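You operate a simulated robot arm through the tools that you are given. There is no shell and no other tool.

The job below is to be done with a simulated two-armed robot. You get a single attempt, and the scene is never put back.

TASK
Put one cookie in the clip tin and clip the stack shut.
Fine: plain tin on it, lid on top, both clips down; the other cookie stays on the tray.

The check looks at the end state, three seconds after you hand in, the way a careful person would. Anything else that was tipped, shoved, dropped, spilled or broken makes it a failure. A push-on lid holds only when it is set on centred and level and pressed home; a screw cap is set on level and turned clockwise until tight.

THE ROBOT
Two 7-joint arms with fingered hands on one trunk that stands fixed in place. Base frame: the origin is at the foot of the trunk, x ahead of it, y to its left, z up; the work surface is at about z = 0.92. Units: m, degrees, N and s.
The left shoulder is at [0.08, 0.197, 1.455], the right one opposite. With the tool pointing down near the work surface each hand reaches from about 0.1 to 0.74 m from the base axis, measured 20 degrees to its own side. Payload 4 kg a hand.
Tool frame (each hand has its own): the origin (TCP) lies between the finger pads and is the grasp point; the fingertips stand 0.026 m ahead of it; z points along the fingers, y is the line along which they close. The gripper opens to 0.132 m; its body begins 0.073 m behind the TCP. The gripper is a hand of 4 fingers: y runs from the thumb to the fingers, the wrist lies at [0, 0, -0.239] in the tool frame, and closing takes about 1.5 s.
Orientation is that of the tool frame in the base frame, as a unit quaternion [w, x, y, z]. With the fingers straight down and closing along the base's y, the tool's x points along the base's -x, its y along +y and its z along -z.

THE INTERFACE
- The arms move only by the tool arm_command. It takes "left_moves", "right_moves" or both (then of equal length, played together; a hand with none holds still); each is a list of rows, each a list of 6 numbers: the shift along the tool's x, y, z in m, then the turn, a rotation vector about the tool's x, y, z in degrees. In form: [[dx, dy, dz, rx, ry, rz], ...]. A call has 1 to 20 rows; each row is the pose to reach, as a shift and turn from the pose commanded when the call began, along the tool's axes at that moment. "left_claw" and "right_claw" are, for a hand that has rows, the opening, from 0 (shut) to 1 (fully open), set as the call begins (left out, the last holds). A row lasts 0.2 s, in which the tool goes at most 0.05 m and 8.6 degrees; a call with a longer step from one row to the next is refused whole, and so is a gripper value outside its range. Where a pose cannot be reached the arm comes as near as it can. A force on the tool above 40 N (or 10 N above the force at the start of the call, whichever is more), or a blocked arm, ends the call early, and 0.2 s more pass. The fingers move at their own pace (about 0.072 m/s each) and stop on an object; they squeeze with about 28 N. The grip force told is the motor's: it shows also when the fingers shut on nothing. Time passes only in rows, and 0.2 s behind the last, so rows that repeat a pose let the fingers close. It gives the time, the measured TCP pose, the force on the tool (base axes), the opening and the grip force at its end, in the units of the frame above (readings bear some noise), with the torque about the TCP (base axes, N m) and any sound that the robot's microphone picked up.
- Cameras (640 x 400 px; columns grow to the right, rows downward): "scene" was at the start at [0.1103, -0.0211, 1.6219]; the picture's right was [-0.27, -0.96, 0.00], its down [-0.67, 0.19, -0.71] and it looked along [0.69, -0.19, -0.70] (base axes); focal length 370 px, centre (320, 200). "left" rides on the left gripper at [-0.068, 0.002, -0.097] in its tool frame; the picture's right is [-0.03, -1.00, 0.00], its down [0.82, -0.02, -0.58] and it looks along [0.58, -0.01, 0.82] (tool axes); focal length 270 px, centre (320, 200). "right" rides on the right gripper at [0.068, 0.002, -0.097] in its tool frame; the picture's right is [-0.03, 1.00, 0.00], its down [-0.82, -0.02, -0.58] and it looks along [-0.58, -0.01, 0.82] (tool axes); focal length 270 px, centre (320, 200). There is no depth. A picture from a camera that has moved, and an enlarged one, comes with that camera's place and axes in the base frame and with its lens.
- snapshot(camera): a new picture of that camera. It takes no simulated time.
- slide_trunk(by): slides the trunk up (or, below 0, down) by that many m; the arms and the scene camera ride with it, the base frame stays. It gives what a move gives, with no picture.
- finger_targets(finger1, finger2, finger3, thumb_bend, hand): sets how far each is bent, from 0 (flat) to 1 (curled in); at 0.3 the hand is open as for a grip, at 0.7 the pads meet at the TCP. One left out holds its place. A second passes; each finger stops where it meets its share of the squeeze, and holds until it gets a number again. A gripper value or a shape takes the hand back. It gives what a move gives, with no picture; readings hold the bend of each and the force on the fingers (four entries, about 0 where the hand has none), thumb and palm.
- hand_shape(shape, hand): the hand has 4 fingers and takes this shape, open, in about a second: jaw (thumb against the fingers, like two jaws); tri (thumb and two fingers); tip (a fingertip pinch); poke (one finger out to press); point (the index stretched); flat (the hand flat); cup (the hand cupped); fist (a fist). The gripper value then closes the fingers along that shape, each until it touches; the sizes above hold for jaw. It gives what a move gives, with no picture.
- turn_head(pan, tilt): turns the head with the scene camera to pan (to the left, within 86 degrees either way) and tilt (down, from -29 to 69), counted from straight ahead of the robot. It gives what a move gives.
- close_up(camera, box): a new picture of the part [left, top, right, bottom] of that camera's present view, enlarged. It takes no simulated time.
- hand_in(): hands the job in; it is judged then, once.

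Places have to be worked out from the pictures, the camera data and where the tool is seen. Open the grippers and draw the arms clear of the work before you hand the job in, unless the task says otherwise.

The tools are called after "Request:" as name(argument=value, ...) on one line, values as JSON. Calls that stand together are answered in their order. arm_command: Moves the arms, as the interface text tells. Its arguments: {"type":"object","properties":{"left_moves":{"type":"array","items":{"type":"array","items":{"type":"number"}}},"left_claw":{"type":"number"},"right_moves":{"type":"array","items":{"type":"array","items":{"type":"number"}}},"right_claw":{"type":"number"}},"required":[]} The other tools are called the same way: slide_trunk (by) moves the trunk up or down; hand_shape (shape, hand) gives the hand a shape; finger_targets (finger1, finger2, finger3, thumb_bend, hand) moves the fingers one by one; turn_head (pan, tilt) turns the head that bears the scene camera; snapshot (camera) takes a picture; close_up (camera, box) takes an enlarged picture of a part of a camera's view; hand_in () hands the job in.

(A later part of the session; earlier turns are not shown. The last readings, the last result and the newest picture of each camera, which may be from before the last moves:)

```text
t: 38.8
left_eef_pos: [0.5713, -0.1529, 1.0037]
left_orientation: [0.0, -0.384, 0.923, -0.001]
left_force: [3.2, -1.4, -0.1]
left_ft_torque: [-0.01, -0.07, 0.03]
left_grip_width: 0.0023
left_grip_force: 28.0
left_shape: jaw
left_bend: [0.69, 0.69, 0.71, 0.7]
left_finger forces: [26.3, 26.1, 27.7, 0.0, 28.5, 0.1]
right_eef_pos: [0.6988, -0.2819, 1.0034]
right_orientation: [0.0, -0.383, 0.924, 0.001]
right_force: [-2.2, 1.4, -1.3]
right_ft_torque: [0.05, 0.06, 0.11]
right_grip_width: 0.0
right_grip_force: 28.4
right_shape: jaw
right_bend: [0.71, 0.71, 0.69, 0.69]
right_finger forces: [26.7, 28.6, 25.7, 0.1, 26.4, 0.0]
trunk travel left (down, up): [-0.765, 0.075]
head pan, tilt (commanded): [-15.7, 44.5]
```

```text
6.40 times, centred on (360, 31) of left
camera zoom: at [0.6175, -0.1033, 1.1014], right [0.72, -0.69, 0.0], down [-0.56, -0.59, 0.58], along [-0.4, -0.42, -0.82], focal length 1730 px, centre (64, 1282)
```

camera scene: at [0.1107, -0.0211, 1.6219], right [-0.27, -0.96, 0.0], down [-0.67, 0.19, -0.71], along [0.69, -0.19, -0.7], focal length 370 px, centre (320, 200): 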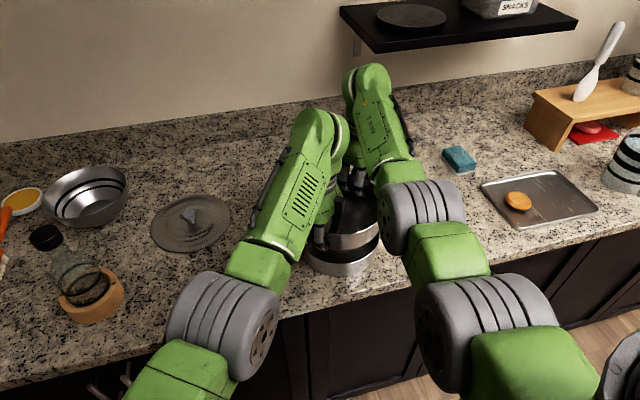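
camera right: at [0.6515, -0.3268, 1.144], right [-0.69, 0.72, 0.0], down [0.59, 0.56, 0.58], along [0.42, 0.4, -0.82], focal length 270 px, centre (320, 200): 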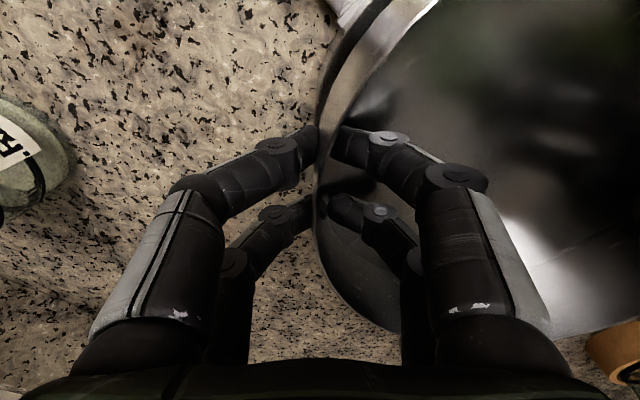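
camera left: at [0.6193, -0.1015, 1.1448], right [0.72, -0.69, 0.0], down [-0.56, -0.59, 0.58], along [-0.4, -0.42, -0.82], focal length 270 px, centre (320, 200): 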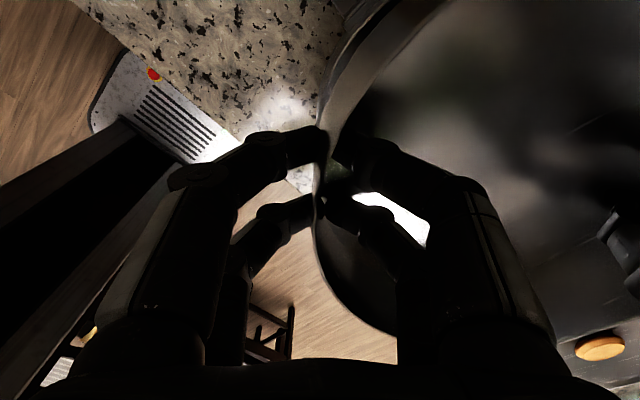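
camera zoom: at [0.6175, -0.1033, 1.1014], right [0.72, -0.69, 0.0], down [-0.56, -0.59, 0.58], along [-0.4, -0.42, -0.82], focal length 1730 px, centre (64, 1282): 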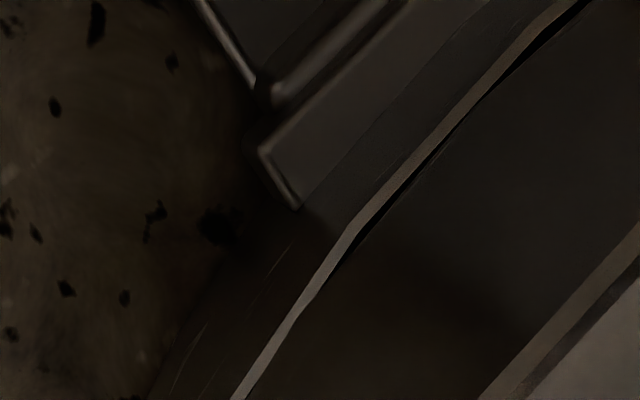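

Still no vertical load. I'll zoom in at maximum on the joint to see whether the base sits inside the rim or above it.

Request:
close_up(camera="right", box=[320, 0, 370, 62])

Request:
close_up(camera="left", box=[330, 0, 400, 50])

Request:
close_up(camera="scene", box=[345, 235, 395, 275])

Request:
close_up(camera="right", box=[305, 60, 355, 124])

Request:
close_up(camera="left", box=[305, 60, 355, 124])

```text
6.45 times, centred on (345, 31) of right
camera zoom: at [0.6495, -0.3286, 1.1005], right [-0.69, 0.72, 0.0], down [0.59, 0.56, 0.58], along [0.42, 0.4, -0.82], focal length 1744 px, centre (159, 1290)
```

zoom: 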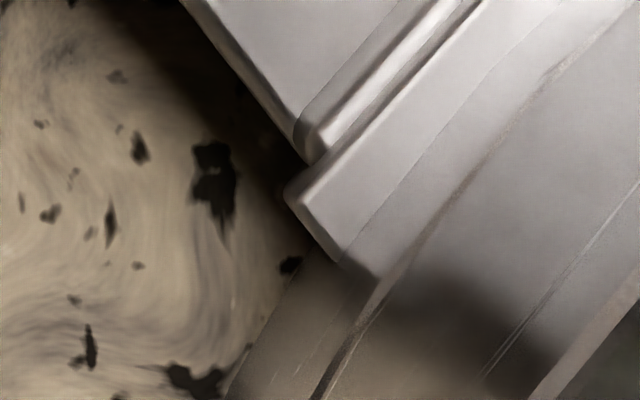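

```text
8.00 times, centred on (365, 25) of left
camera zoom: at [0.6175, -0.1033, 1.1014], right [0.72, -0.69, 0.0], down [-0.56, -0.59, 0.58], along [-0.4, -0.42, -0.82], focal length 2162 px, centre (-40, 1600)
```

zoom: 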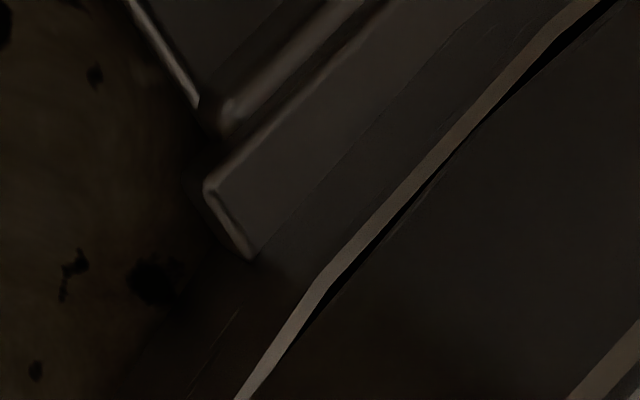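

```text
10.00 times, centred on (370, 255) of scene
camera zoom: at [0.1108, -0.0213, 1.6219], right [-0.27, -0.96, 0.0], down [-0.67, 0.19, -0.71], along [0.69, -0.19, -0.7], focal length 3696 px, centre (-180, -350)
```

zoom: 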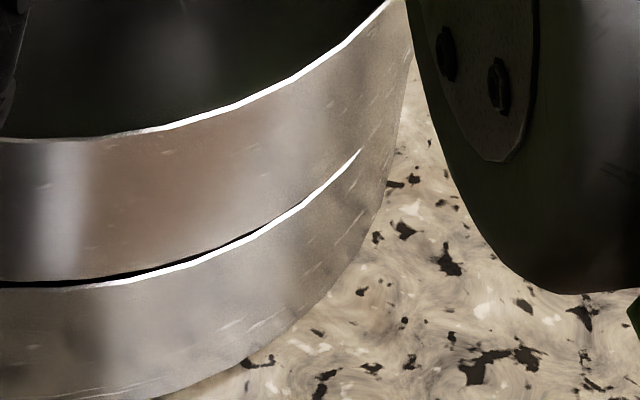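

```text
6.25 times, centred on (330, 92) of right
camera zoom: at [0.6495, -0.3286, 1.1005], right [-0.69, 0.72, 0.0], down [0.59, 0.56, 0.58], along [0.42, 0.4, -0.82], focal length 1689 px, centre (258, 875)
```

zoom: 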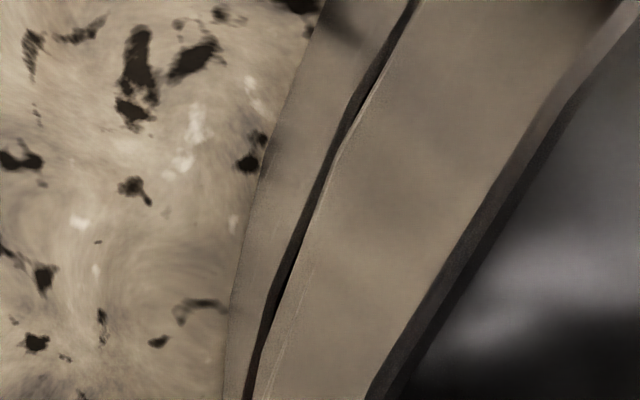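

```text
6.25 times, centred on (330, 92) of left
camera zoom: at [0.6175, -0.1033, 1.1014], right [0.72, -0.69, 0.0], down [-0.56, -0.59, 0.58], along [-0.4, -0.42, -0.82], focal length 1689 px, centre (258, 875)
```

zoom: 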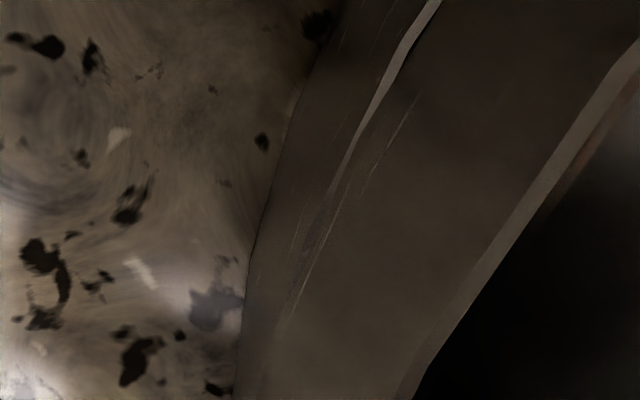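

The tins are concentric within about half a millimetre to a millimetre, with no load yet. Continuing down in half-millimetre steps while watching the force.

Request:
arm_command(left_moves=[[0, 0, 0.0005, 0, 0, 0], [0, 0, 0.001, 0, 0, 0], [0, 0, 0.0015, 0, 0, 0], [0, 0, 0.002, 0, 0, 0], [0, 0, 0.002, 0, 0, 0]], right_moves=[[0, 0, 0.0005, 0, 0, 0], [0, 0, 0.001, 0, 0, 0], [0, 0, 0.0015, 0, 0, 0], [0, 0, 0.002, 0, 0, 0], [0, 0, 0.002, 0, 0, 0]])

Request:
close_up(camera="scene", box=[345, 235, 395, 275])

Request:
close_up(camera="left", box=[330, 0, 400, 50])

```text
t: 40.0
left_eef_pos: [0.5703, -0.1531, 1.003]
left_orientation: [0.0, -0.383, 0.924, -0.001]
left_force: [2.6, -2.2, -1.1]
left_ft_torque: [-0.01, -0.13, 0.08]
left_grip_width: 0.0028
left_grip_force: 28.2
left_shape: jaw
left_bend: [0.69, 0.69, 0.71, 0.7]
left_finger forces: [26.3, 25.5, 28.1, 0.0, 28.5, 0.0]
right_eef_pos: [0.6988, -0.2805, 1.0025]
right_orientation: [-0.001, -0.383, 0.924, -0.001]
right_force: [-3.7, 1.6, 0.3]
right_ft_torque: [0.05, 0.09, 0.11]
right_grip_width: 0.0001
right_grip_force: 28.0
right_shape: jaw
right_bend: [0.71, 0.71, 0.69, 0.69]
right_finger forces: [26.6, 29.5, 25.5, 0.0, 26.4, 0.0]
trunk travel left (down, up): [-0.765, 0.075]
head pan, tilt (commanded): [-15.7, 44.5]
```

```text
10.00 times, centred on (370, 255) of scene
camera zoom: at [0.1106, -0.0212, 1.6219], right [-0.27, -0.96, 0.0], down [-0.67, 0.19, -0.71], along [0.69, -0.19, -0.7], focal length 3696 px, centre (-180, -350)
```

zoom: 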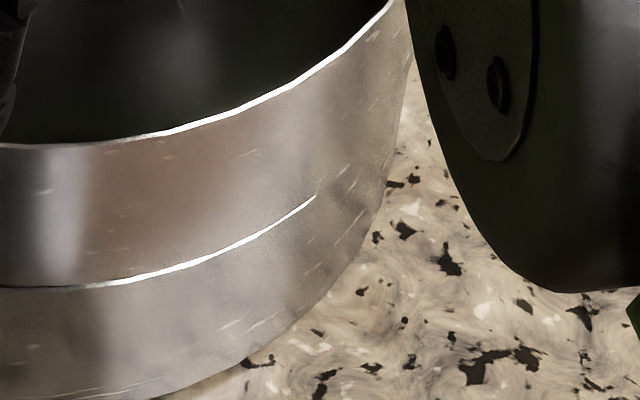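

```text
8.00 times, centred on (365, 25) of left
camera zoom: at [0.6174, -0.1034, 1.0995], right [0.72, -0.69, 0.0], down [-0.56, -0.59, 0.58], along [-0.4, -0.42, -0.82], focal length 2162 px, centre (-40, 1600)
```

zoom: 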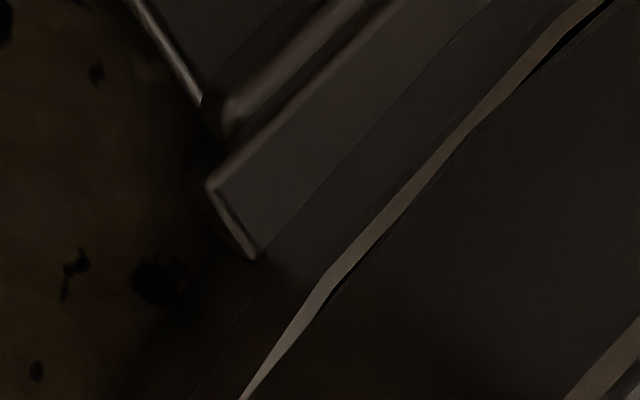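

The gap at the front has nearly closed. Two more millimetres down.

Request:
arm_command(left_moves=[[0, 0, 0.0005, 0, 0, 0], [0, 0, 0.001, 0, 0, 0], [0, 0, 0.0015, 0, 0, 0], [0, 0, 0.002, 0, 0, 0], [0, 0, 0.002, 0, 0, 0]], right_moves=[[0, 0, 0.0005, 0, 0, 0], [0, 0, 0.001, 0, 0, 0], [0, 0, 0.0015, 0, 0, 0], [0, 0, 0.002, 0, 0, 0], [0, 0, 0.002, 0, 0, 0]])

Request:
close_up(camera="scene", box=[345, 235, 395, 275])

Request:
close_up(camera="left", box=[330, 0, 400, 50])

Request:
close_up(camera="right", box=[320, 0, 400, 62])

```text
t: 41.2
left_eef_pos: [0.5706, -0.1535, 1.0013]
left_orientation: [0.001, -0.383, 0.924, -0.001]
left_force: [5.4, -3.5, 2.7]
left_ft_torque: [-0.03, -0.17, 0.05]
left_grip_width: 0.0025
left_grip_force: 27.4
left_shape: jaw
left_bend: [0.69, 0.69, 0.71, 0.7]
left_finger forces: [25.7, 24.9, 28.8, 0.0, 32.0, 0.1]
right_eef_pos: [0.6983, -0.2809, 1.0011]
right_orientation: [0.001, -0.383, 0.924, -0.001]
right_force: [-1.6, 3.1, 8.1]
right_ft_torque: [0.11, 0.12, 0.13]
right_grip_width: 0.0
right_grip_force: 28.5
right_shape: jaw
right_bend: [0.71, 0.71, 0.69, 0.69]
right_finger forces: [28.6, 32.2, 26.0, 0.1, 27.2, 0.0]
trunk travel left (down, up): [-0.765, 0.075]
head pan, tilt (commanded): [-15.7, 44.5]
```

```text
10.00 times, centred on (370, 255) of scene
camera zoom: at [0.1093, -0.0209, 1.6221], right [-0.27, -0.96, 0.0], down [-0.67, 0.19, -0.71], along [0.69, -0.19, -0.7], focal length 3696 px, centre (-180, -350)
```

zoom: 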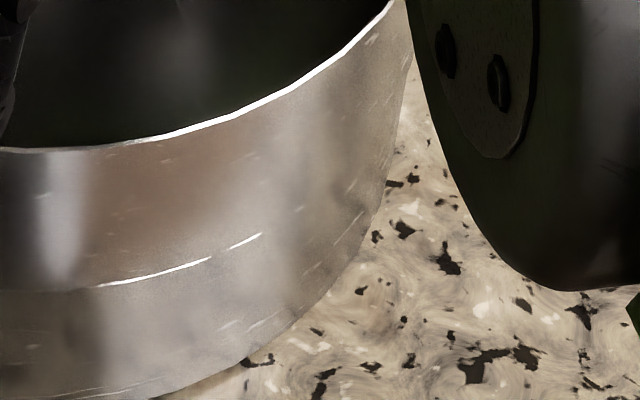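

```text
8.00 times, centred on (365, 25) of left
camera zoom: at [0.6168, -0.1031, 1.0986], right [0.72, -0.69, 0.0], down [-0.56, -0.59, 0.58], along [-0.4, -0.42, -0.82], focal length 2162 px, centre (-40, 1600)
```

zoom: 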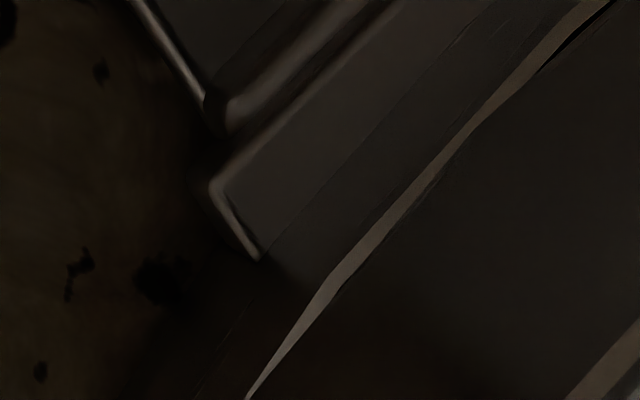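

```text
6.45 times, centred on (360, 31) of right
camera zoom: at [0.6491, -0.3283, 1.0982], right [-0.69, 0.72, 0.0], down [0.59, 0.56, 0.58], along [0.42, 0.4, -0.82], focal length 1744 px, centre (62, 1290)
```

zoom: 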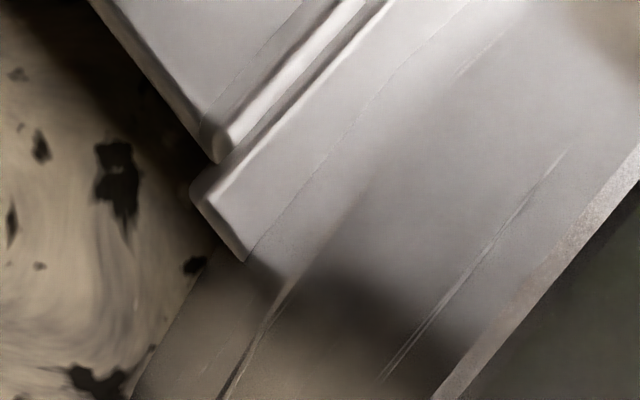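

The tin has seated: about 11 N now presses down and the seam has closed all round. I'll open both hands together to let go of the rim.

Request:
arm_command(left_moves=[[0, 0, 0, 0, 0, 0], [0, 0, 0, 0, 0, 0], [0, 0, 0, 0, 0, 0], [0, 0, 0, 0, 0, 0], [0, 0, 0, 0, 0, 0]], right_moves=[[0, 0, 0, 0, 0, 0], [0, 0, 0, 0, 0, 0], [0, 0, 0, 0, 0, 0], [0, 0, 0, 0, 0, 0], [0, 0, 0, 0, 0, 0]], left_claw=0.45, right_claw=0.45)

Request:
close_up(camera="scene", box=[300, 200, 400, 290])

Request:
snapshot(camera="left")

Request:
snapshot(camera="right")

```text
t: 42.4
left_eef_pos: [0.5693, -0.1532, 1.001]
left_orientation: [0.0, -0.382, 0.924, -0.002]
left_force: [-0.3, 0.5, 3.2]
left_ft_torque: [-0.08, -0.03, 0.0]
left_grip_width: 0.0579
left_grip_force: 0.0
left_shape: jaw
left_bend: [0.73, 0.73, 0.74, 0.7]
left_finger forces: [0.1, 0.0, 3.4, 0.0, 0.3, 0.0]
right_eef_pos: [0.6976, -0.2807, 1.0016]
right_orientation: [0.001, -0.383, 0.924, -0.001]
right_force: [0.6, -2.5, 8.4]
right_ft_torque: [0.13, 0.18, 0.01]
right_grip_width: 0.0578
right_grip_force: 0.1
right_shape: jaw
right_bend: [0.74, 0.74, 0.73, 0.7]
right_finger forces: [4.2, 4.0, 0.0, 0.1, 0.1, 0.0]
trunk travel left (down, up): [-0.765, 0.075]
head pan, tilt (commanded): [-15.7, 44.5]
```

```text
4.44 times, centred on (350, 245) of scene
camera zoom: at [0.1081, -0.0205, 1.6221], right [-0.27, -0.96, 0.0], down [-0.67, 0.19, -0.71], along [0.69, -0.19, -0.7], focal length 1642 px, centre (187, 0)
```

zoom: 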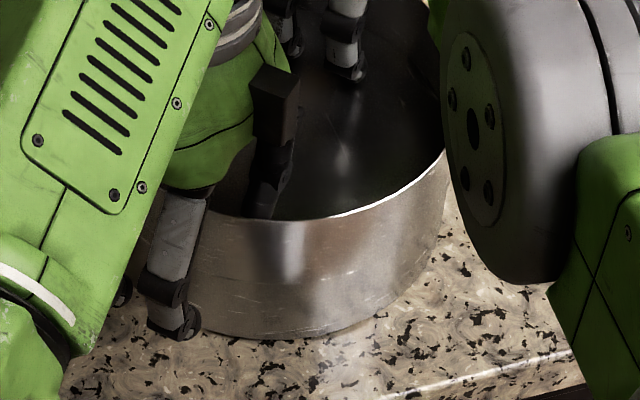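

```text
taken
camera left: at [0.6158, -0.1027, 1.0983], right [0.72, -0.69, 0.0], down [-0.56, -0.59, 0.58], along [-0.4, -0.42, -0.82], focal length 270 px, centre (320, 200)
```

left: 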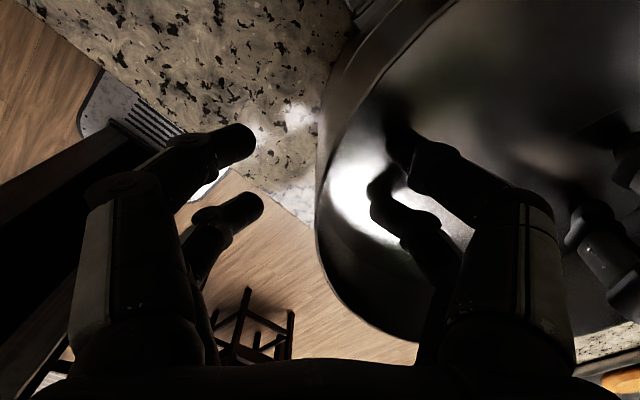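

```text
taken
camera right: at [0.6481, -0.3283, 1.0984], right [-0.69, 0.72, 0.0], down [0.59, 0.56, 0.58], along [0.42, 0.4, -0.82], focal length 270 px, centre (320, 200)
```

right: 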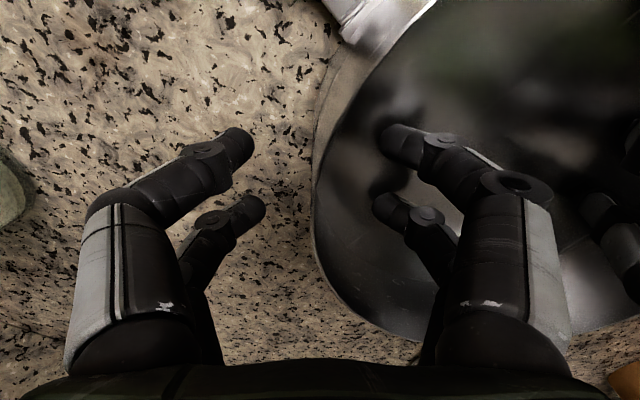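

The tin has settled a few millimetres further, and some inner fingertips now touch its floor. I'll raise both hands straight up, slowly.

Request:
arm_command(left_moves=[[0, 0, -0.003, 0, 0, 0], [0, 0, -0.008, 0, 0, 0], [0, 0, -0.016, 0, 0, 0], [0, 0, -0.026, 0, 0, 0], [0, 0, -0.04, 0, 0, 0], [0, 0, -0.055, 0, 0, 0], [0, 0, -0.07, 0, 0, 0], [0, 0, -0.08, 0, 0, 0]], right_moves=[[0, 0, -0.003, 0, 0, 0], [0, 0, -0.008, 0, 0, 0], [0, 0, -0.016, 0, 0, 0], [0, 0, -0.026, 0, 0, 0], [0, 0, -0.04, 0, 0, 0], [0, 0, -0.055, 0, 0, 0], [0, 0, -0.07, 0, 0, 0], [0, 0, -0.08, 0, 0, 0]])

Request:
close_up(camera="scene", box=[280, 180, 420, 290])

Request:
snapshot(camera="right")

Request:
snapshot(camera="left")

```text
t: 44.2
left_eef_pos: [0.5699, -0.1525, 1.0797]
left_orientation: [-0.001, -0.382, 0.924, 0.0]
left_force: [0.8, 0.6, -0.4]
left_ft_torque: [-0.03, -0.01, 0.02]
left_grip_width: 0.059
left_grip_force: 0.0
left_shape: jaw
left_bend: [0.73, 0.73, 0.73, 0.7]
left_finger forces: [0.0, 0.0, 0.0, 0.0, 0.0, 0.1]
right_eef_pos: [0.6994, -0.2815, 1.0802]
right_orientation: [0.001, -0.382, 0.924, 0.0]
right_force: [-1.0, 0.6, 0.3]
right_ft_torque: [-0.01, 0.03, 0.0]
right_grip_width: 0.0588
right_grip_force: 0.0
right_shape: jaw
right_bend: [0.73, 0.73, 0.73, 0.7]
right_finger forces: [0.0, 0.1, 0.0, 0.0, 0.0, 0.0]
trunk travel left (down, up): [-0.765, 0.075]
head pan, tilt (commanded): [-15.7, 44.5]
```

```text
3.64 times, centred on (350, 235) of scene
camera zoom: at [0.1103, -0.0211, 1.6219], right [-0.27, -0.96, 0.0], down [-0.67, 0.19, -0.71], along [0.69, -0.19, -0.7], focal length 1344 px, centre (211, 73)
```

zoom: 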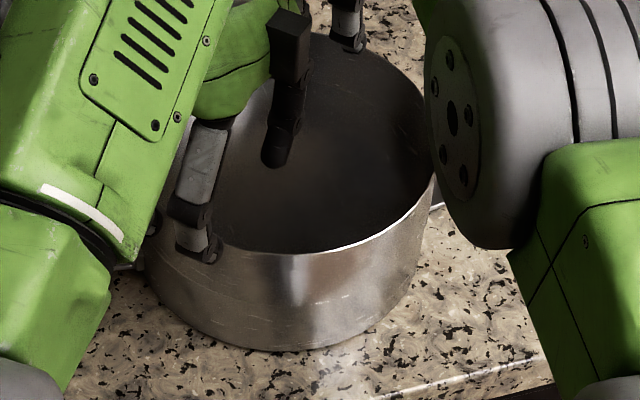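

```text
taken
camera right: at [0.6492, -0.3283, 1.177], right [-0.69, 0.72, 0.0], down [0.59, 0.56, 0.58], along [0.42, 0.4, -0.82], focal length 270 px, centre (320, 200)
```

right: 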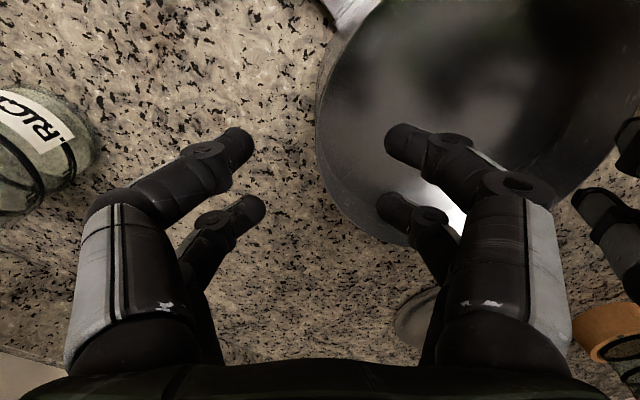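

```text
taken
camera left: at [0.617, -0.1028, 1.1773], right [0.72, -0.69, 0.0], down [-0.56, -0.59, 0.58], along [-0.4, -0.42, -0.82], focal length 270 px, centre (320, 200)
```

left: 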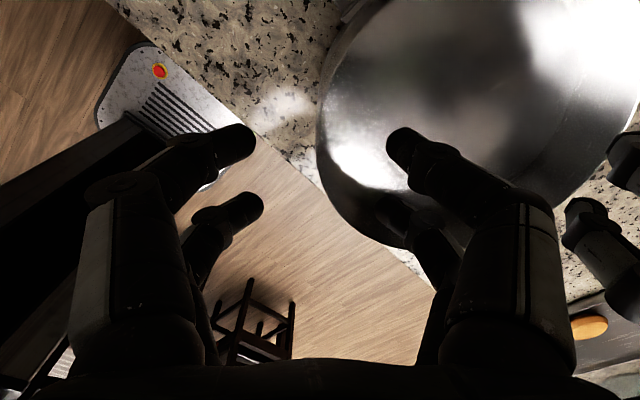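

The plain tin sits flush on the clip tin. I'll raise and part both hands for a clear look at the stack.

Request:
arm_command(left_moves=[[0, 0, -0.02, 0, 0, 0], [-0.02, 0.014, -0.03, 0, 0, 4], [-0.045, 0.03, -0.03, 0, 0, 9], [-0.07, 0.047, -0.03, 0, 0, 14], [-0.095, 0.064, -0.03, 0, 0, 19], [-0.12, 0.081, -0.03, 0, 0, 24], [-0.145, 0.097, -0.03, 0, 0, 30], [-0.17, 0.114, -0.03, 0, 0, 36], [-0.195, 0.13, -0.03, 0, 0, 41], [-0.2139, 0.1432, -0.03, 0, 0, 45]], right_moves=[[0, 0, -0.02, 0, 0, 0], [0.02, 0, -0.03, 0, 0, 4], [0.042, 0, -0.035, 0, 0, 9], [0.065, 0, -0.04, 0, 0, 14], [0.088, 0, -0.04, 0, 0, 19], [0.11, 0, -0.04, 0, 0, 24], [0.133, 0, -0.04, 0, 0, 30], [0.156, 0, -0.04, 0, 0, 36], [0.179, 0, -0.04, 0, 0, 41], [0.1965, 0, -0.04, 0, 0, 45]])

Request:
snapshot(camera="scene")

Request:
snapshot(camera="right")

Request:
snapshot(camera="left")

```text
t: 46.4
left_eef_pos: [0.6201, 0.0989, 1.1098]
left_orientation: [-0.001, 0.001, 1.0, 0.0]
left_force: [-0.4, 0.1, -0.5]
left_ft_torque: [0.03, 0.02, -0.02]
left_grip_width: 0.0587
left_grip_force: 0.0
left_shape: jaw
left_bend: [0.73, 0.73, 0.73, 0.7]
left_finger forces: [0.0, 0.0, 0.0, 0.0, 0.0, 0.0]
right_eef_pos: [0.5599, -0.4188, 1.1204]
right_orientation: [-0.001, 0.001, 1.0, 0.0]
right_force: [-0.5, -0.3, 0.1]
right_ft_torque: [-0.01, 0.01, -0.02]
right_grip_width: 0.059
right_grip_force: 0.1
right_shape: jaw
right_bend: [0.73, 0.73, 0.73, 0.7]
right_finger forces: [0.0, 0.0, 0.0, 0.0, 0.1, 0.1]
trunk travel left (down, up): [-0.765, 0.075]
head pan, tilt (commanded): [-15.7, 44.5]
```

```text
taken
camera scene: at [0.1099, -0.0207, 1.622], right [-0.27, -0.96, 0.0], down [-0.67, 0.19, -0.71], along [0.69, -0.19, -0.7], focal length 370 px, centre (320, 200)
```

scene: 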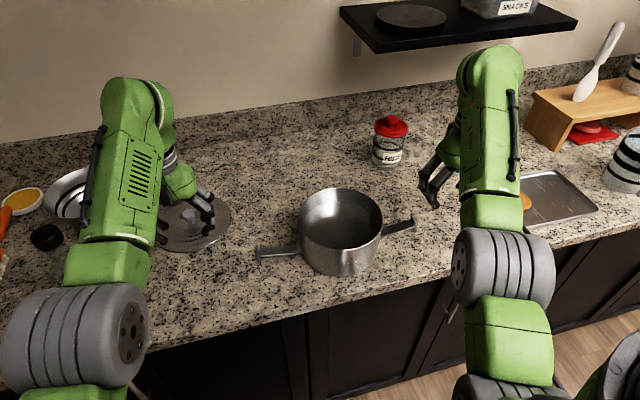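

```text
taken
camera right: at [0.4914, -0.4172, 1.2174], right [0.03, 1.0, 0.0], down [0.82, -0.02, 0.58], along [0.58, -0.02, -0.82], focal length 270 px, centre (320, 200)
```

right: 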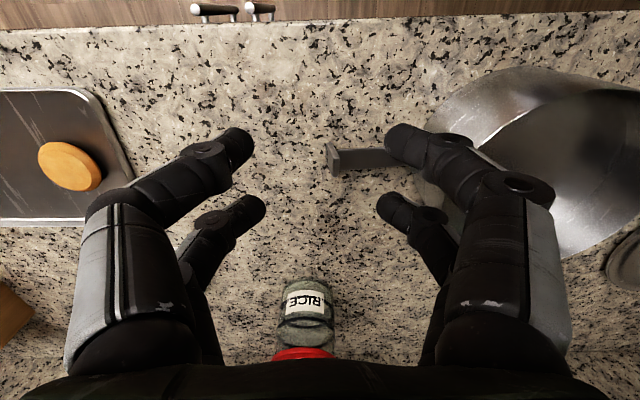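

```text
taken
camera left: at [0.6883, 0.1019, 1.207], right [0.02, -1.0, 0.0], down [-0.82, -0.02, 0.58], along [-0.58, -0.01, -0.82], focal length 270 px, centre (320, 200)
```

left: 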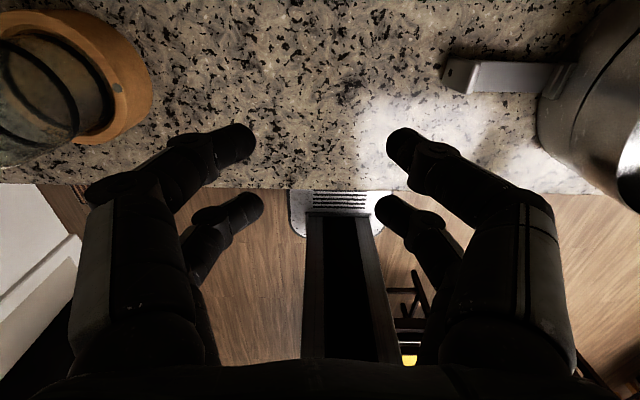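

Request:
close_up(camera="scene", box=[245, 175, 425, 290])

Request:
close_up(camera="scene", box=[135, 180, 255, 270])

Request:
close_up(camera="left", box=[430, 0, 640, 220])

Request:
close_up(camera="right", box=[320, 50, 640, 270])

```text
3.48 times, centred on (335, 232) of scene
camera zoom: at [0.1099, -0.0207, 1.622], right [-0.27, -0.96, 0.0], down [-0.67, 0.19, -0.71], along [0.69, -0.19, -0.7], focal length 1285 px, centre (268, 87)
```

zoom: 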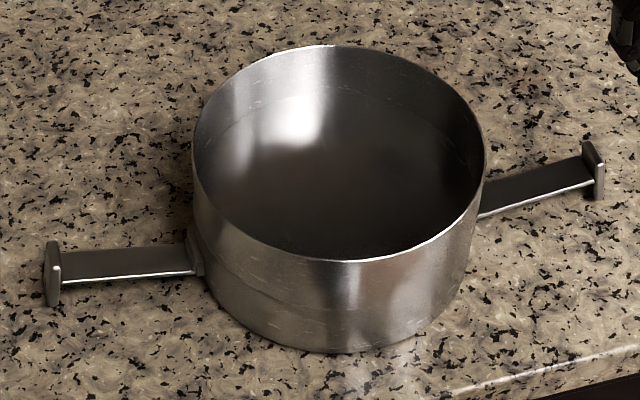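

```text
4.44 times, centred on (195, 225) of scene
camera zoom: at [0.1099, -0.0207, 1.622], right [-0.27, -0.96, 0.0], down [-0.67, 0.19, -0.71], along [0.69, -0.19, -0.7], focal length 1642 px, centre (876, 89)
```

zoom: 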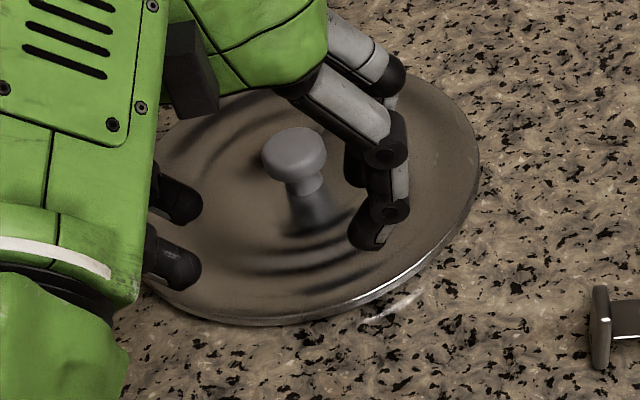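

```text
1.82 times, centred on (535, 110) of left
camera zoom: at [0.6883, 0.1019, 1.207], right [0.02, -1.0, 0.0], down [-0.82, -0.02, 0.58], along [-0.58, -0.01, -0.82], focal length 491 px, centre (-71, 364)
```

zoom: 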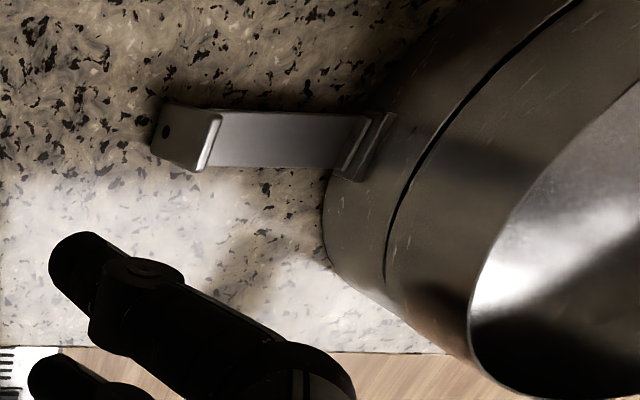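

```text
1.82 times, centred on (480, 160) of right
camera zoom: at [0.4914, -0.4172, 1.2174], right [0.03, 1.0, 0.0], down [0.82, -0.02, 0.58], along [0.58, -0.02, -0.82], focal length 491 px, centre (29, 273)
```

zoom: 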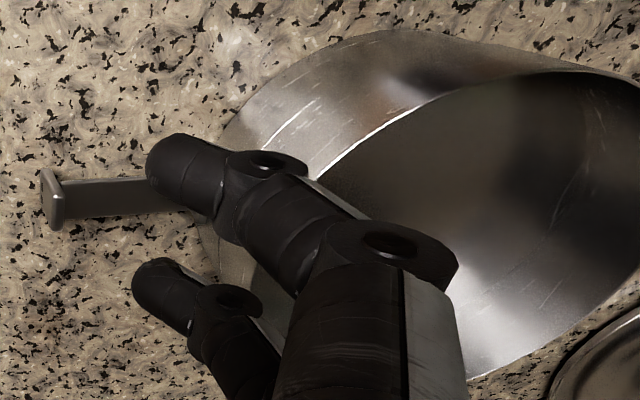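

The stack is square: a thin even seam runs all round and both clips are still flat. The lid's knob is near (0.797, 0.122), with its head at about z = 0.955–0.964. To reach it I'll raise both hands a little and then lower the trunk by 0.15 m.

Request:
arm_command(left_moves=[[0, 0, -0.015, 0, 0, 0], [0, 0, -0.03, 0, 0, 0], [0, 0, -0.045, 0, 0, 0], [0, 0, -0.06, 0, 0, 0]], right_moves=[[0, 0, -0.015, 0, 0, 0], [0, 0, -0.03, 0, 0, 0], [0, 0, -0.045, 0, 0, 0], [0, 0, -0.06, 0, 0, 0]])

Request:
slide_trunk(by=-0.08)

Request:
snapshot(camera="scene")

```text
t: 47.4
left_eef_pos: [0.62, 0.0995, 1.1695]
left_orientation: [0.0, 0.0, 1.0, 0.0]
left_force: [0.4, 0.6, 0.8]
left_ft_torque: [-0.03, 0.01, 0.03]
left_grip_width: 0.0589
left_grip_force: 0.0
left_shape: jaw
left_bend: [0.73, 0.73, 0.73, 0.7]
left_finger forces: [0.0, 0.0, 0.0, 0.1, 0.1, 0.0]
right_eef_pos: [0.5605, -0.4189, 1.1793]
right_orientation: [0.0, 0.0, 1.0, 0.0]
right_force: [0.5, 0.0, 0.8]
right_ft_torque: [0.01, -0.01, 0.0]
right_grip_width: 0.0591
right_grip_force: 0.2
right_shape: jaw
right_bend: [0.73, 0.73, 0.73, 0.7]
right_finger forces: [0.0, 0.0, 0.0, 0.0, 0.0, 0.1]
trunk travel left (down, up): [-0.765, 0.075]
head pan, tilt (commanded): [-15.7, 44.5]
```

```text
t: 48.6
left_eef_pos: [0.621, 0.0988, 1.089]
left_orientation: [0.0, -0.001, 1.0, 0.001]
left_force: [-0.2, 0.2, 0.1]
left_ft_torque: [-0.01, 0.01, 0.02]
left_grip_width: 0.0591
left_grip_force: 0.1
left_shape: jaw
left_bend: [0.73, 0.73, 0.73, 0.7]
left_finger forces: [0.1, 0.1, 0.0, 0.0, 0.0, 0.0]
right_eef_pos: [0.5594, -0.419, 1.1003]
right_orientation: [0.0, 0.0, 1.0, 0.001]
right_force: [-0.8, 0.6, 0.5]
right_ft_torque: [0.0, 0.03, 0.01]
right_grip_width: 0.0591
right_grip_force: 0.1
right_shape: jaw
right_bend: [0.73, 0.73, 0.73, 0.7]
right_finger forces: [0.1, 0.0, 0.1, 0.0, 0.1, 0.0]
trunk travel left (down, up): [-0.685, 0.155]
head pan, tilt (commanded): [-15.7, 44.5]
```

```text
taken
camera scene: at [0.1102, -0.0211, 1.542], right [-0.27, -0.96, 0.0], down [-0.67, 0.19, -0.71], along [0.69, -0.19, -0.7], focal length 370 px, centre (320, 200)
```

scene: 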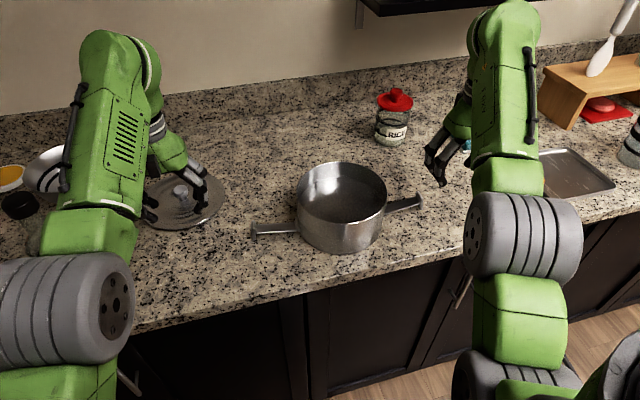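

All clear. I'll lower the trunk another 0.07 m; the hands stay above everything on the counter.

Request:
slide_trunk(by=-0.07)

Request:
arm_command(left_moves=[[-0.01, 0, -0.012, 0, 0, 0], [-0.025, 0.003, -0.024, 0, -3, 0], [-0.045, 0.006, -0.036, 0, -7, 0], [-0.065, 0.01, -0.044, 0, -11, 0], [-0.085, 0.014, -0.05, 0, -15, 0], [-0.105, 0.018, -0.05, 0, -18, 0], [-0.125, 0.021, -0.05, 0, -20, 0], [-0.14, 0.023, -0.05, 0, -20, 0], [-0.148, 0.023, -0.05, 0, -20, 0]], left_claw=0.7)

Request:
snapshot(camera="left")

Request:
snapshot(camera="scene")

```text
t: 49.6
left_eef_pos: [0.6204, 0.1, 1.0205]
left_orientation: [0.0, 0.001, 1.0, 0.0]
left_force: [-0.6, 0.0, -0.7]
left_ft_torque: [-0.01, 0.01, 0.01]
left_grip_width: 0.059
left_grip_force: 0.1
left_shape: jaw
left_bend: [0.73, 0.73, 0.73, 0.7]
left_finger forces: [0.0, 0.1, 0.0, 0.1, 0.1, 0.0]
right_eef_pos: [0.5592, -0.4197, 1.0305]
right_orientation: [0.0, -0.001, 1.0, -0.001]
right_force: [0.0, -0.3, 0.6]
right_ft_torque: [0.02, 0.0, 0.04]
right_grip_width: 0.0593
right_grip_force: 0.1
right_shape: jaw
right_bend: [0.73, 0.73, 0.73, 0.7]
right_finger forces: [0.1, 0.0, 0.0, 0.1, 0.0, 0.0]
trunk travel left (down, up): [-0.615, 0.225]
head pan, tilt (commanded): [-15.7, 44.5]
```

```text
t: 51.6
left_eef_pos: [0.7686, 0.1215, 1.0695]
left_orientation: [0.174, -0.001, 0.985, 0.0]
left_force: [0.1, 0.2, 0.2]
left_ft_torque: [-0.02, 0.01, -0.04]
left_grip_width: 0.0921
left_grip_force: 0.1
left_shape: jaw
left_bend: [0.68, 0.68, 0.68, 0.58]
left_finger forces: [0.0, 0.1, 0.1, 0.0, 0.0, 0.0]
right_eef_pos: [0.561, -0.418, 1.0301]
right_orientation: [0.0, 0.0, 1.0, -0.001]
right_force: [-1.0, 0.1, -1.3]
right_ft_torque: [0.0, 0.0, 0.0]
right_grip_width: 0.0588
right_grip_force: 0.0
right_shape: jaw
right_bend: [0.73, 0.73, 0.73, 0.7]
right_finger forces: [0.0, 0.1, 0.0, 0.0, 0.0, 0.0]
trunk travel left (down, up): [-0.615, 0.225]
head pan, tilt (commanded): [-15.7, 44.5]
```

```text
taken
camera left: at [0.7991, 0.1249, 1.1847], right [0.02, -1.0, 0.01], down [-0.96, -0.02, 0.26], along [-0.26, -0.02, -0.96], focal length 270 px, centre (320, 200)
```

left: 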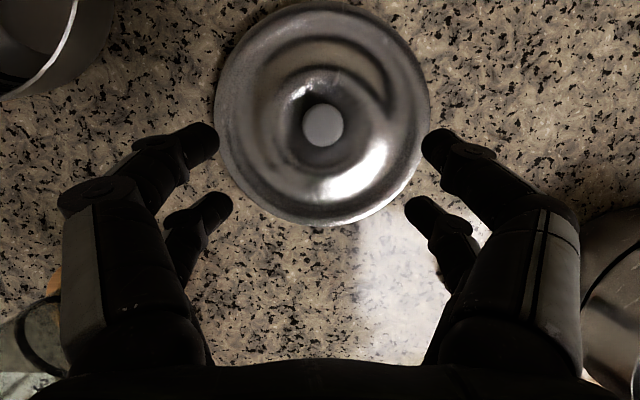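

```text
taken
camera scene: at [0.1104, -0.0212, 1.4719], right [-0.27, -0.96, 0.0], down [-0.67, 0.19, -0.71], along [0.69, -0.19, -0.7], focal length 370 px, centre (320, 200)
```

scene: 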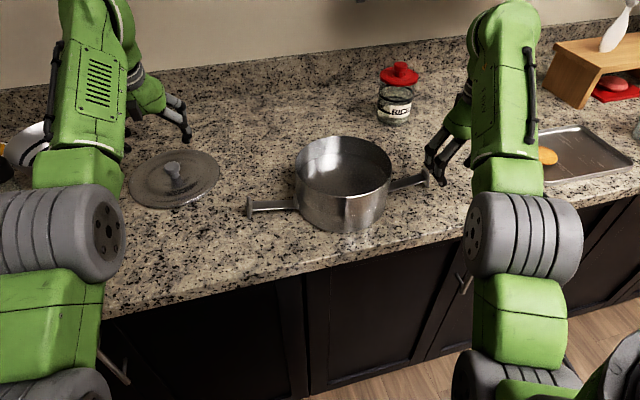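

The left camera now shows the lid nearly from above, with the knob at about (0.801, 0.1206). I'll descend along the tool axis in two stages, stopping about 3 cm short for a check.

Request:
arm_command(left_moves=[[0.001, -0.0002, 0.015, 0, 0, 0], [0.002, -0.0004, 0.03, 0, 0, 0], [0.003, -0.0006, 0.045, 0, 0, 0], [0.004, -0.0008, 0.06, 0, 0, 0], [0.005, -0.0009, 0.072, 0, 0, 0], [0.006, -0.0009, 0.082, 0, 0, 0], [0.006, -0.0009, 0.082, 0, 0, 0]], left_claw=0.6)

Request:
snapshot(camera="left")

Request:
close_up(camera="scene", box=[100, 90, 260, 230])

```text
t: 53.2
left_eef_pos: [0.7905, 0.122, 0.991]
left_orientation: [0.174, 0.001, 0.985, 0.0]
left_force: [-0.7, 0.4, 0.3]
left_ft_torque: [0.04, 0.0, 0.0]
left_grip_width: 0.0797
left_grip_force: 0.0
left_shape: jaw
left_bend: [0.71, 0.71, 0.71, 0.7]
left_finger forces: [0.0, 0.0, 0.0, 0.0, 0.1, 0.1]
right_eef_pos: [0.5604, -0.4192, 1.0301]
right_orientation: [0.001, 0.0, 1.0, 0.0]
right_force: [0.2, -1.3, 0.0]
right_ft_torque: [0.04, -0.01, -0.01]
right_grip_width: 0.059
right_grip_force: 0.1
right_shape: jaw
right_bend: [0.73, 0.73, 0.73, 0.7]
right_finger forces: [0.0, 0.1, 0.0, 0.1, 0.1, 0.1]
trunk travel left (down, up): [-0.615, 0.225]
head pan, tilt (commanded): [-15.7, 44.5]
```

```text
taken
camera left: at [0.8213, 0.124, 1.1058], right [0.02, -1.0, 0.01], down [-0.96, -0.02, 0.26], along [-0.26, -0.01, -0.96], focal length 270 px, centre (320, 200)
```

left: 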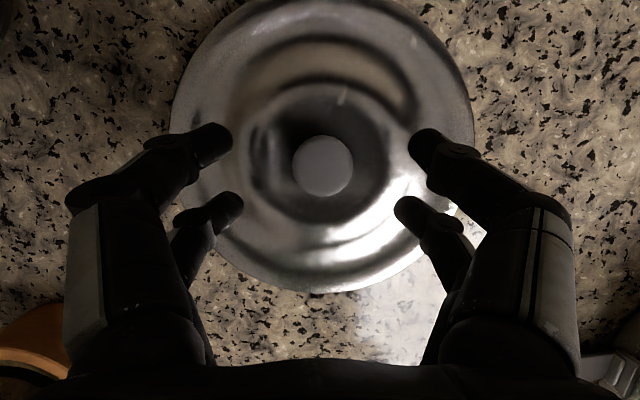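

```text
2.86 times, centred on (180, 160) of scene
camera zoom: at [0.1103, -0.0211, 1.4719], right [-0.27, -0.96, 0.0], down [-0.67, 0.19, -0.71], along [0.69, -0.19, -0.7], focal length 1056 px, centre (720, 314)
```

zoom: 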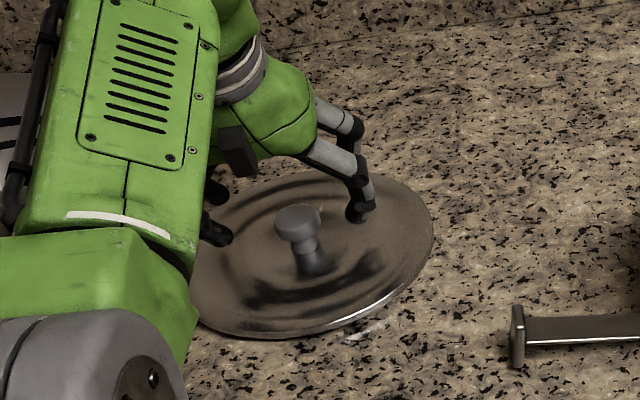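

The knob is dead under the approach line at (0.8015, 0.1207). Descending the last 3 cm with force watch, then closing.

Request:
arm_command(left_moves=[[0, -0.0013, 0.008, 0, 0, 0], [-0.0005, -0.0013, 0.015, 0, 0, 0], [-0.0007, -0.0013, 0.021, 0, 0, 0], [-0.0007, -0.0013, 0.026, 0, 0, 0], [-0.0007, -0.0013, 0.0295, 0, 0, 0], [-0.0007, -0.0013, 0.0295, 0, 0, 0]])

Request:
snapshot(camera="left")

Request:
close_up(camera="scene", box=[120, 110, 240, 220])

```text
t: 54.6
left_eef_pos: [0.801, 0.1214, 0.9662]
left_orientation: [0.175, 0.0, 0.985, 0.0]
left_force: [0.7, 0.6, 5.2]
left_ft_torque: [-0.03, 0.05, -0.01]
left_grip_width: 0.0796
left_grip_force: 0.0
left_shape: jaw
left_bend: [0.71, 0.71, 0.71, 0.7]
left_finger forces: [0.0, 2.5, 2.5, 0.0, 0.0, 0.0]
right_eef_pos: [0.5604, -0.4192, 1.0301]
right_orientation: [0.0, 0.0, 1.0, 0.0]
right_force: [0.3, 0.5, 0.3]
right_ft_torque: [0.03, -0.03, -0.04]
right_grip_width: 0.059
right_grip_force: 0.1
right_shape: jaw
right_bend: [0.73, 0.73, 0.73, 0.7]
right_finger forces: [0.1, 0.0, 0.1, 0.0, 0.0, 0.1]
trunk travel left (down, up): [-0.615, 0.225]
head pan, tilt (commanded): [-15.7, 44.5]
```

```text
taken
camera left: at [0.8318, 0.1227, 1.0797], right [0.02, -1.0, 0.01], down [-0.97, -0.02, 0.26], along [-0.26, -0.01, -0.97], focal length 270 px, centre (320, 200)
```

left: 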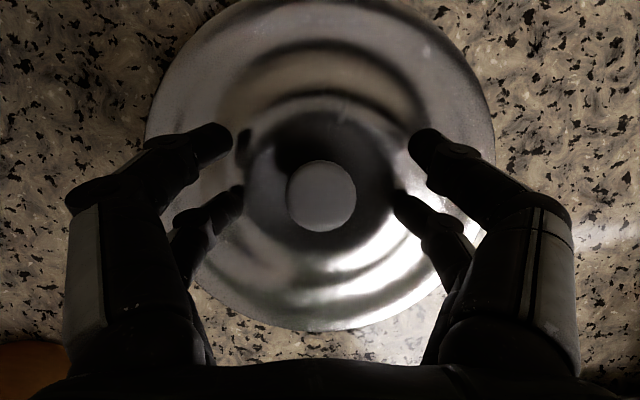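

```text
3.64 times, centred on (180, 165) of scene
camera zoom: at [0.1094, -0.0213, 1.4721], right [-0.27, -0.96, 0.0], down [-0.67, 0.19, -0.71], along [0.69, -0.19, -0.7], focal length 1344 px, centre (829, 327)
```

zoom: 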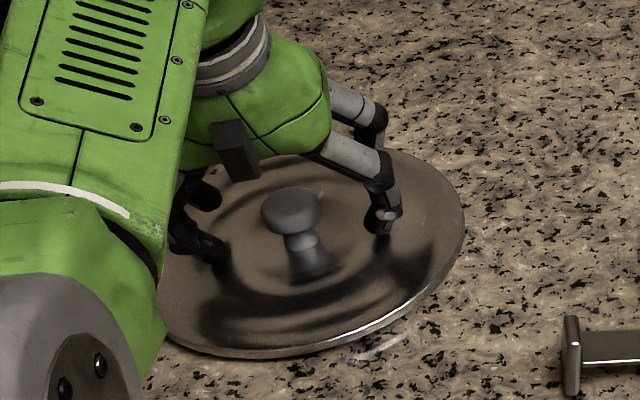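

The fingertips just touch the lid plate (about 5 N). I'll back off 4 mm along the tool axis and close on the knob.

Request:
arm_command(left_moves=[[0, 0, -0.002, 0, 0, 0], [0, 0, -0.004, 0, 0, 0], [0, 0, -0.004, 0, 0, 0]])

Request:
arm_command(left_moves=[[0, 0, 0, 0, 0, 0], [0, 0, 0, 0, 0, 0], [0, 0, 0, 0, 0, 0], [0, 0, 0, 0, 0, 0], [0, 0, 0, 0, 0, 0], [0, 0, 0, 0, 0, 0]], left_claw=0)

Request:
snapshot(camera="left")

Request:
close_up(camera="scene", box=[120, 110, 240, 220])

```text
t: 55.5
left_eef_pos: [0.7995, 0.1202, 0.9672]
left_orientation: [0.174, 0.001, 0.985, 0.0]
left_force: [0.2, 0.4, 0.3]
left_ft_torque: [-0.01, 0.01, -0.02]
left_grip_width: 0.0796
left_grip_force: 0.1
left_shape: jaw
left_bend: [0.71, 0.71, 0.71, 0.7]
left_finger forces: [0.1, 0.0, 0.0, 0.1, 0.0, 0.1]
right_eef_pos: [0.5603, -0.4193, 1.0295]
right_orientation: [-0.001, 0.0, 1.0, 0.0]
right_force: [0.6, -0.2, -0.2]
right_ft_torque: [0.0, 0.03, -0.01]
right_grip_width: 0.0587
right_grip_force: 0.1
right_shape: jaw
right_bend: [0.73, 0.73, 0.73, 0.7]
right_finger forces: [0.0, 0.1, 0.1, 0.0, 0.0, 0.0]
trunk travel left (down, up): [-0.615, 0.225]
head pan, tilt (commanded): [-15.7, 44.5]
```

```text
t: 56.9
left_eef_pos: [0.8003, 0.1208, 0.9672]
left_orientation: [0.174, 0.0, 0.985, 0.0]
left_force: [-0.5, -0.5, -1.4]
left_ft_torque: [0.02, 0.01, -0.03]
left_grip_width: 0.0016
left_grip_force: 27.4
left_shape: jaw
left_bend: [0.62, 0.74, 0.74, 0.7]
left_finger forces: [0.0, 28.3, 27.9, 0.1, 0.0, 0.0]
right_eef_pos: [0.5607, -0.4187, 1.03]
right_orientation: [0.0, 0.0, 1.0, 0.0]
right_force: [0.7, -0.2, 0.1]
right_ft_torque: [-0.01, 0.0, 0.0]
right_grip_width: 0.0589
right_grip_force: 0.1
right_shape: jaw
right_bend: [0.73, 0.73, 0.73, 0.7]
right_finger forces: [0.0, 0.0, 0.0, 0.1, 0.0, 0.0]
trunk travel left (down, up): [-0.615, 0.225]
head pan, tilt (commanded): [-15.7, 44.5]
```

```text
taken
camera left: at [0.8308, 0.1227, 1.0814], right [0.02, -1.0, 0.01], down [-0.96, -0.02, 0.26], along [-0.26, -0.01, -0.96], focal length 270 px, centre (320, 200)
```

left: 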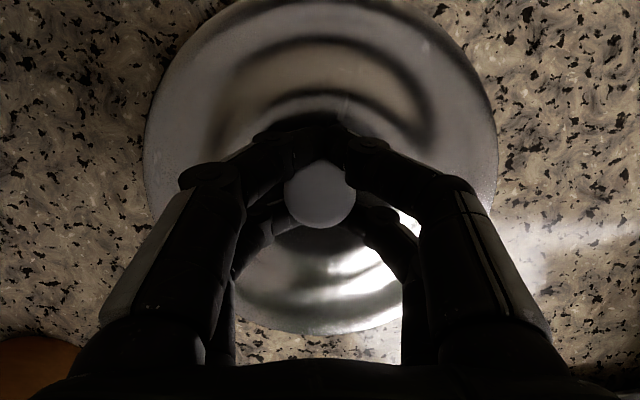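

```text
3.64 times, centred on (180, 165) of scene
camera zoom: at [0.1106, -0.0211, 1.4719], right [-0.27, -0.96, 0.0], down [-0.67, 0.19, -0.71], along [0.69, -0.19, -0.7], focal length 1344 px, centre (829, 327)
```

zoom: 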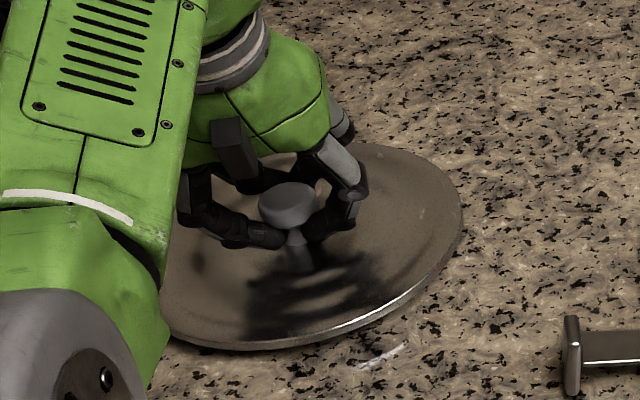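

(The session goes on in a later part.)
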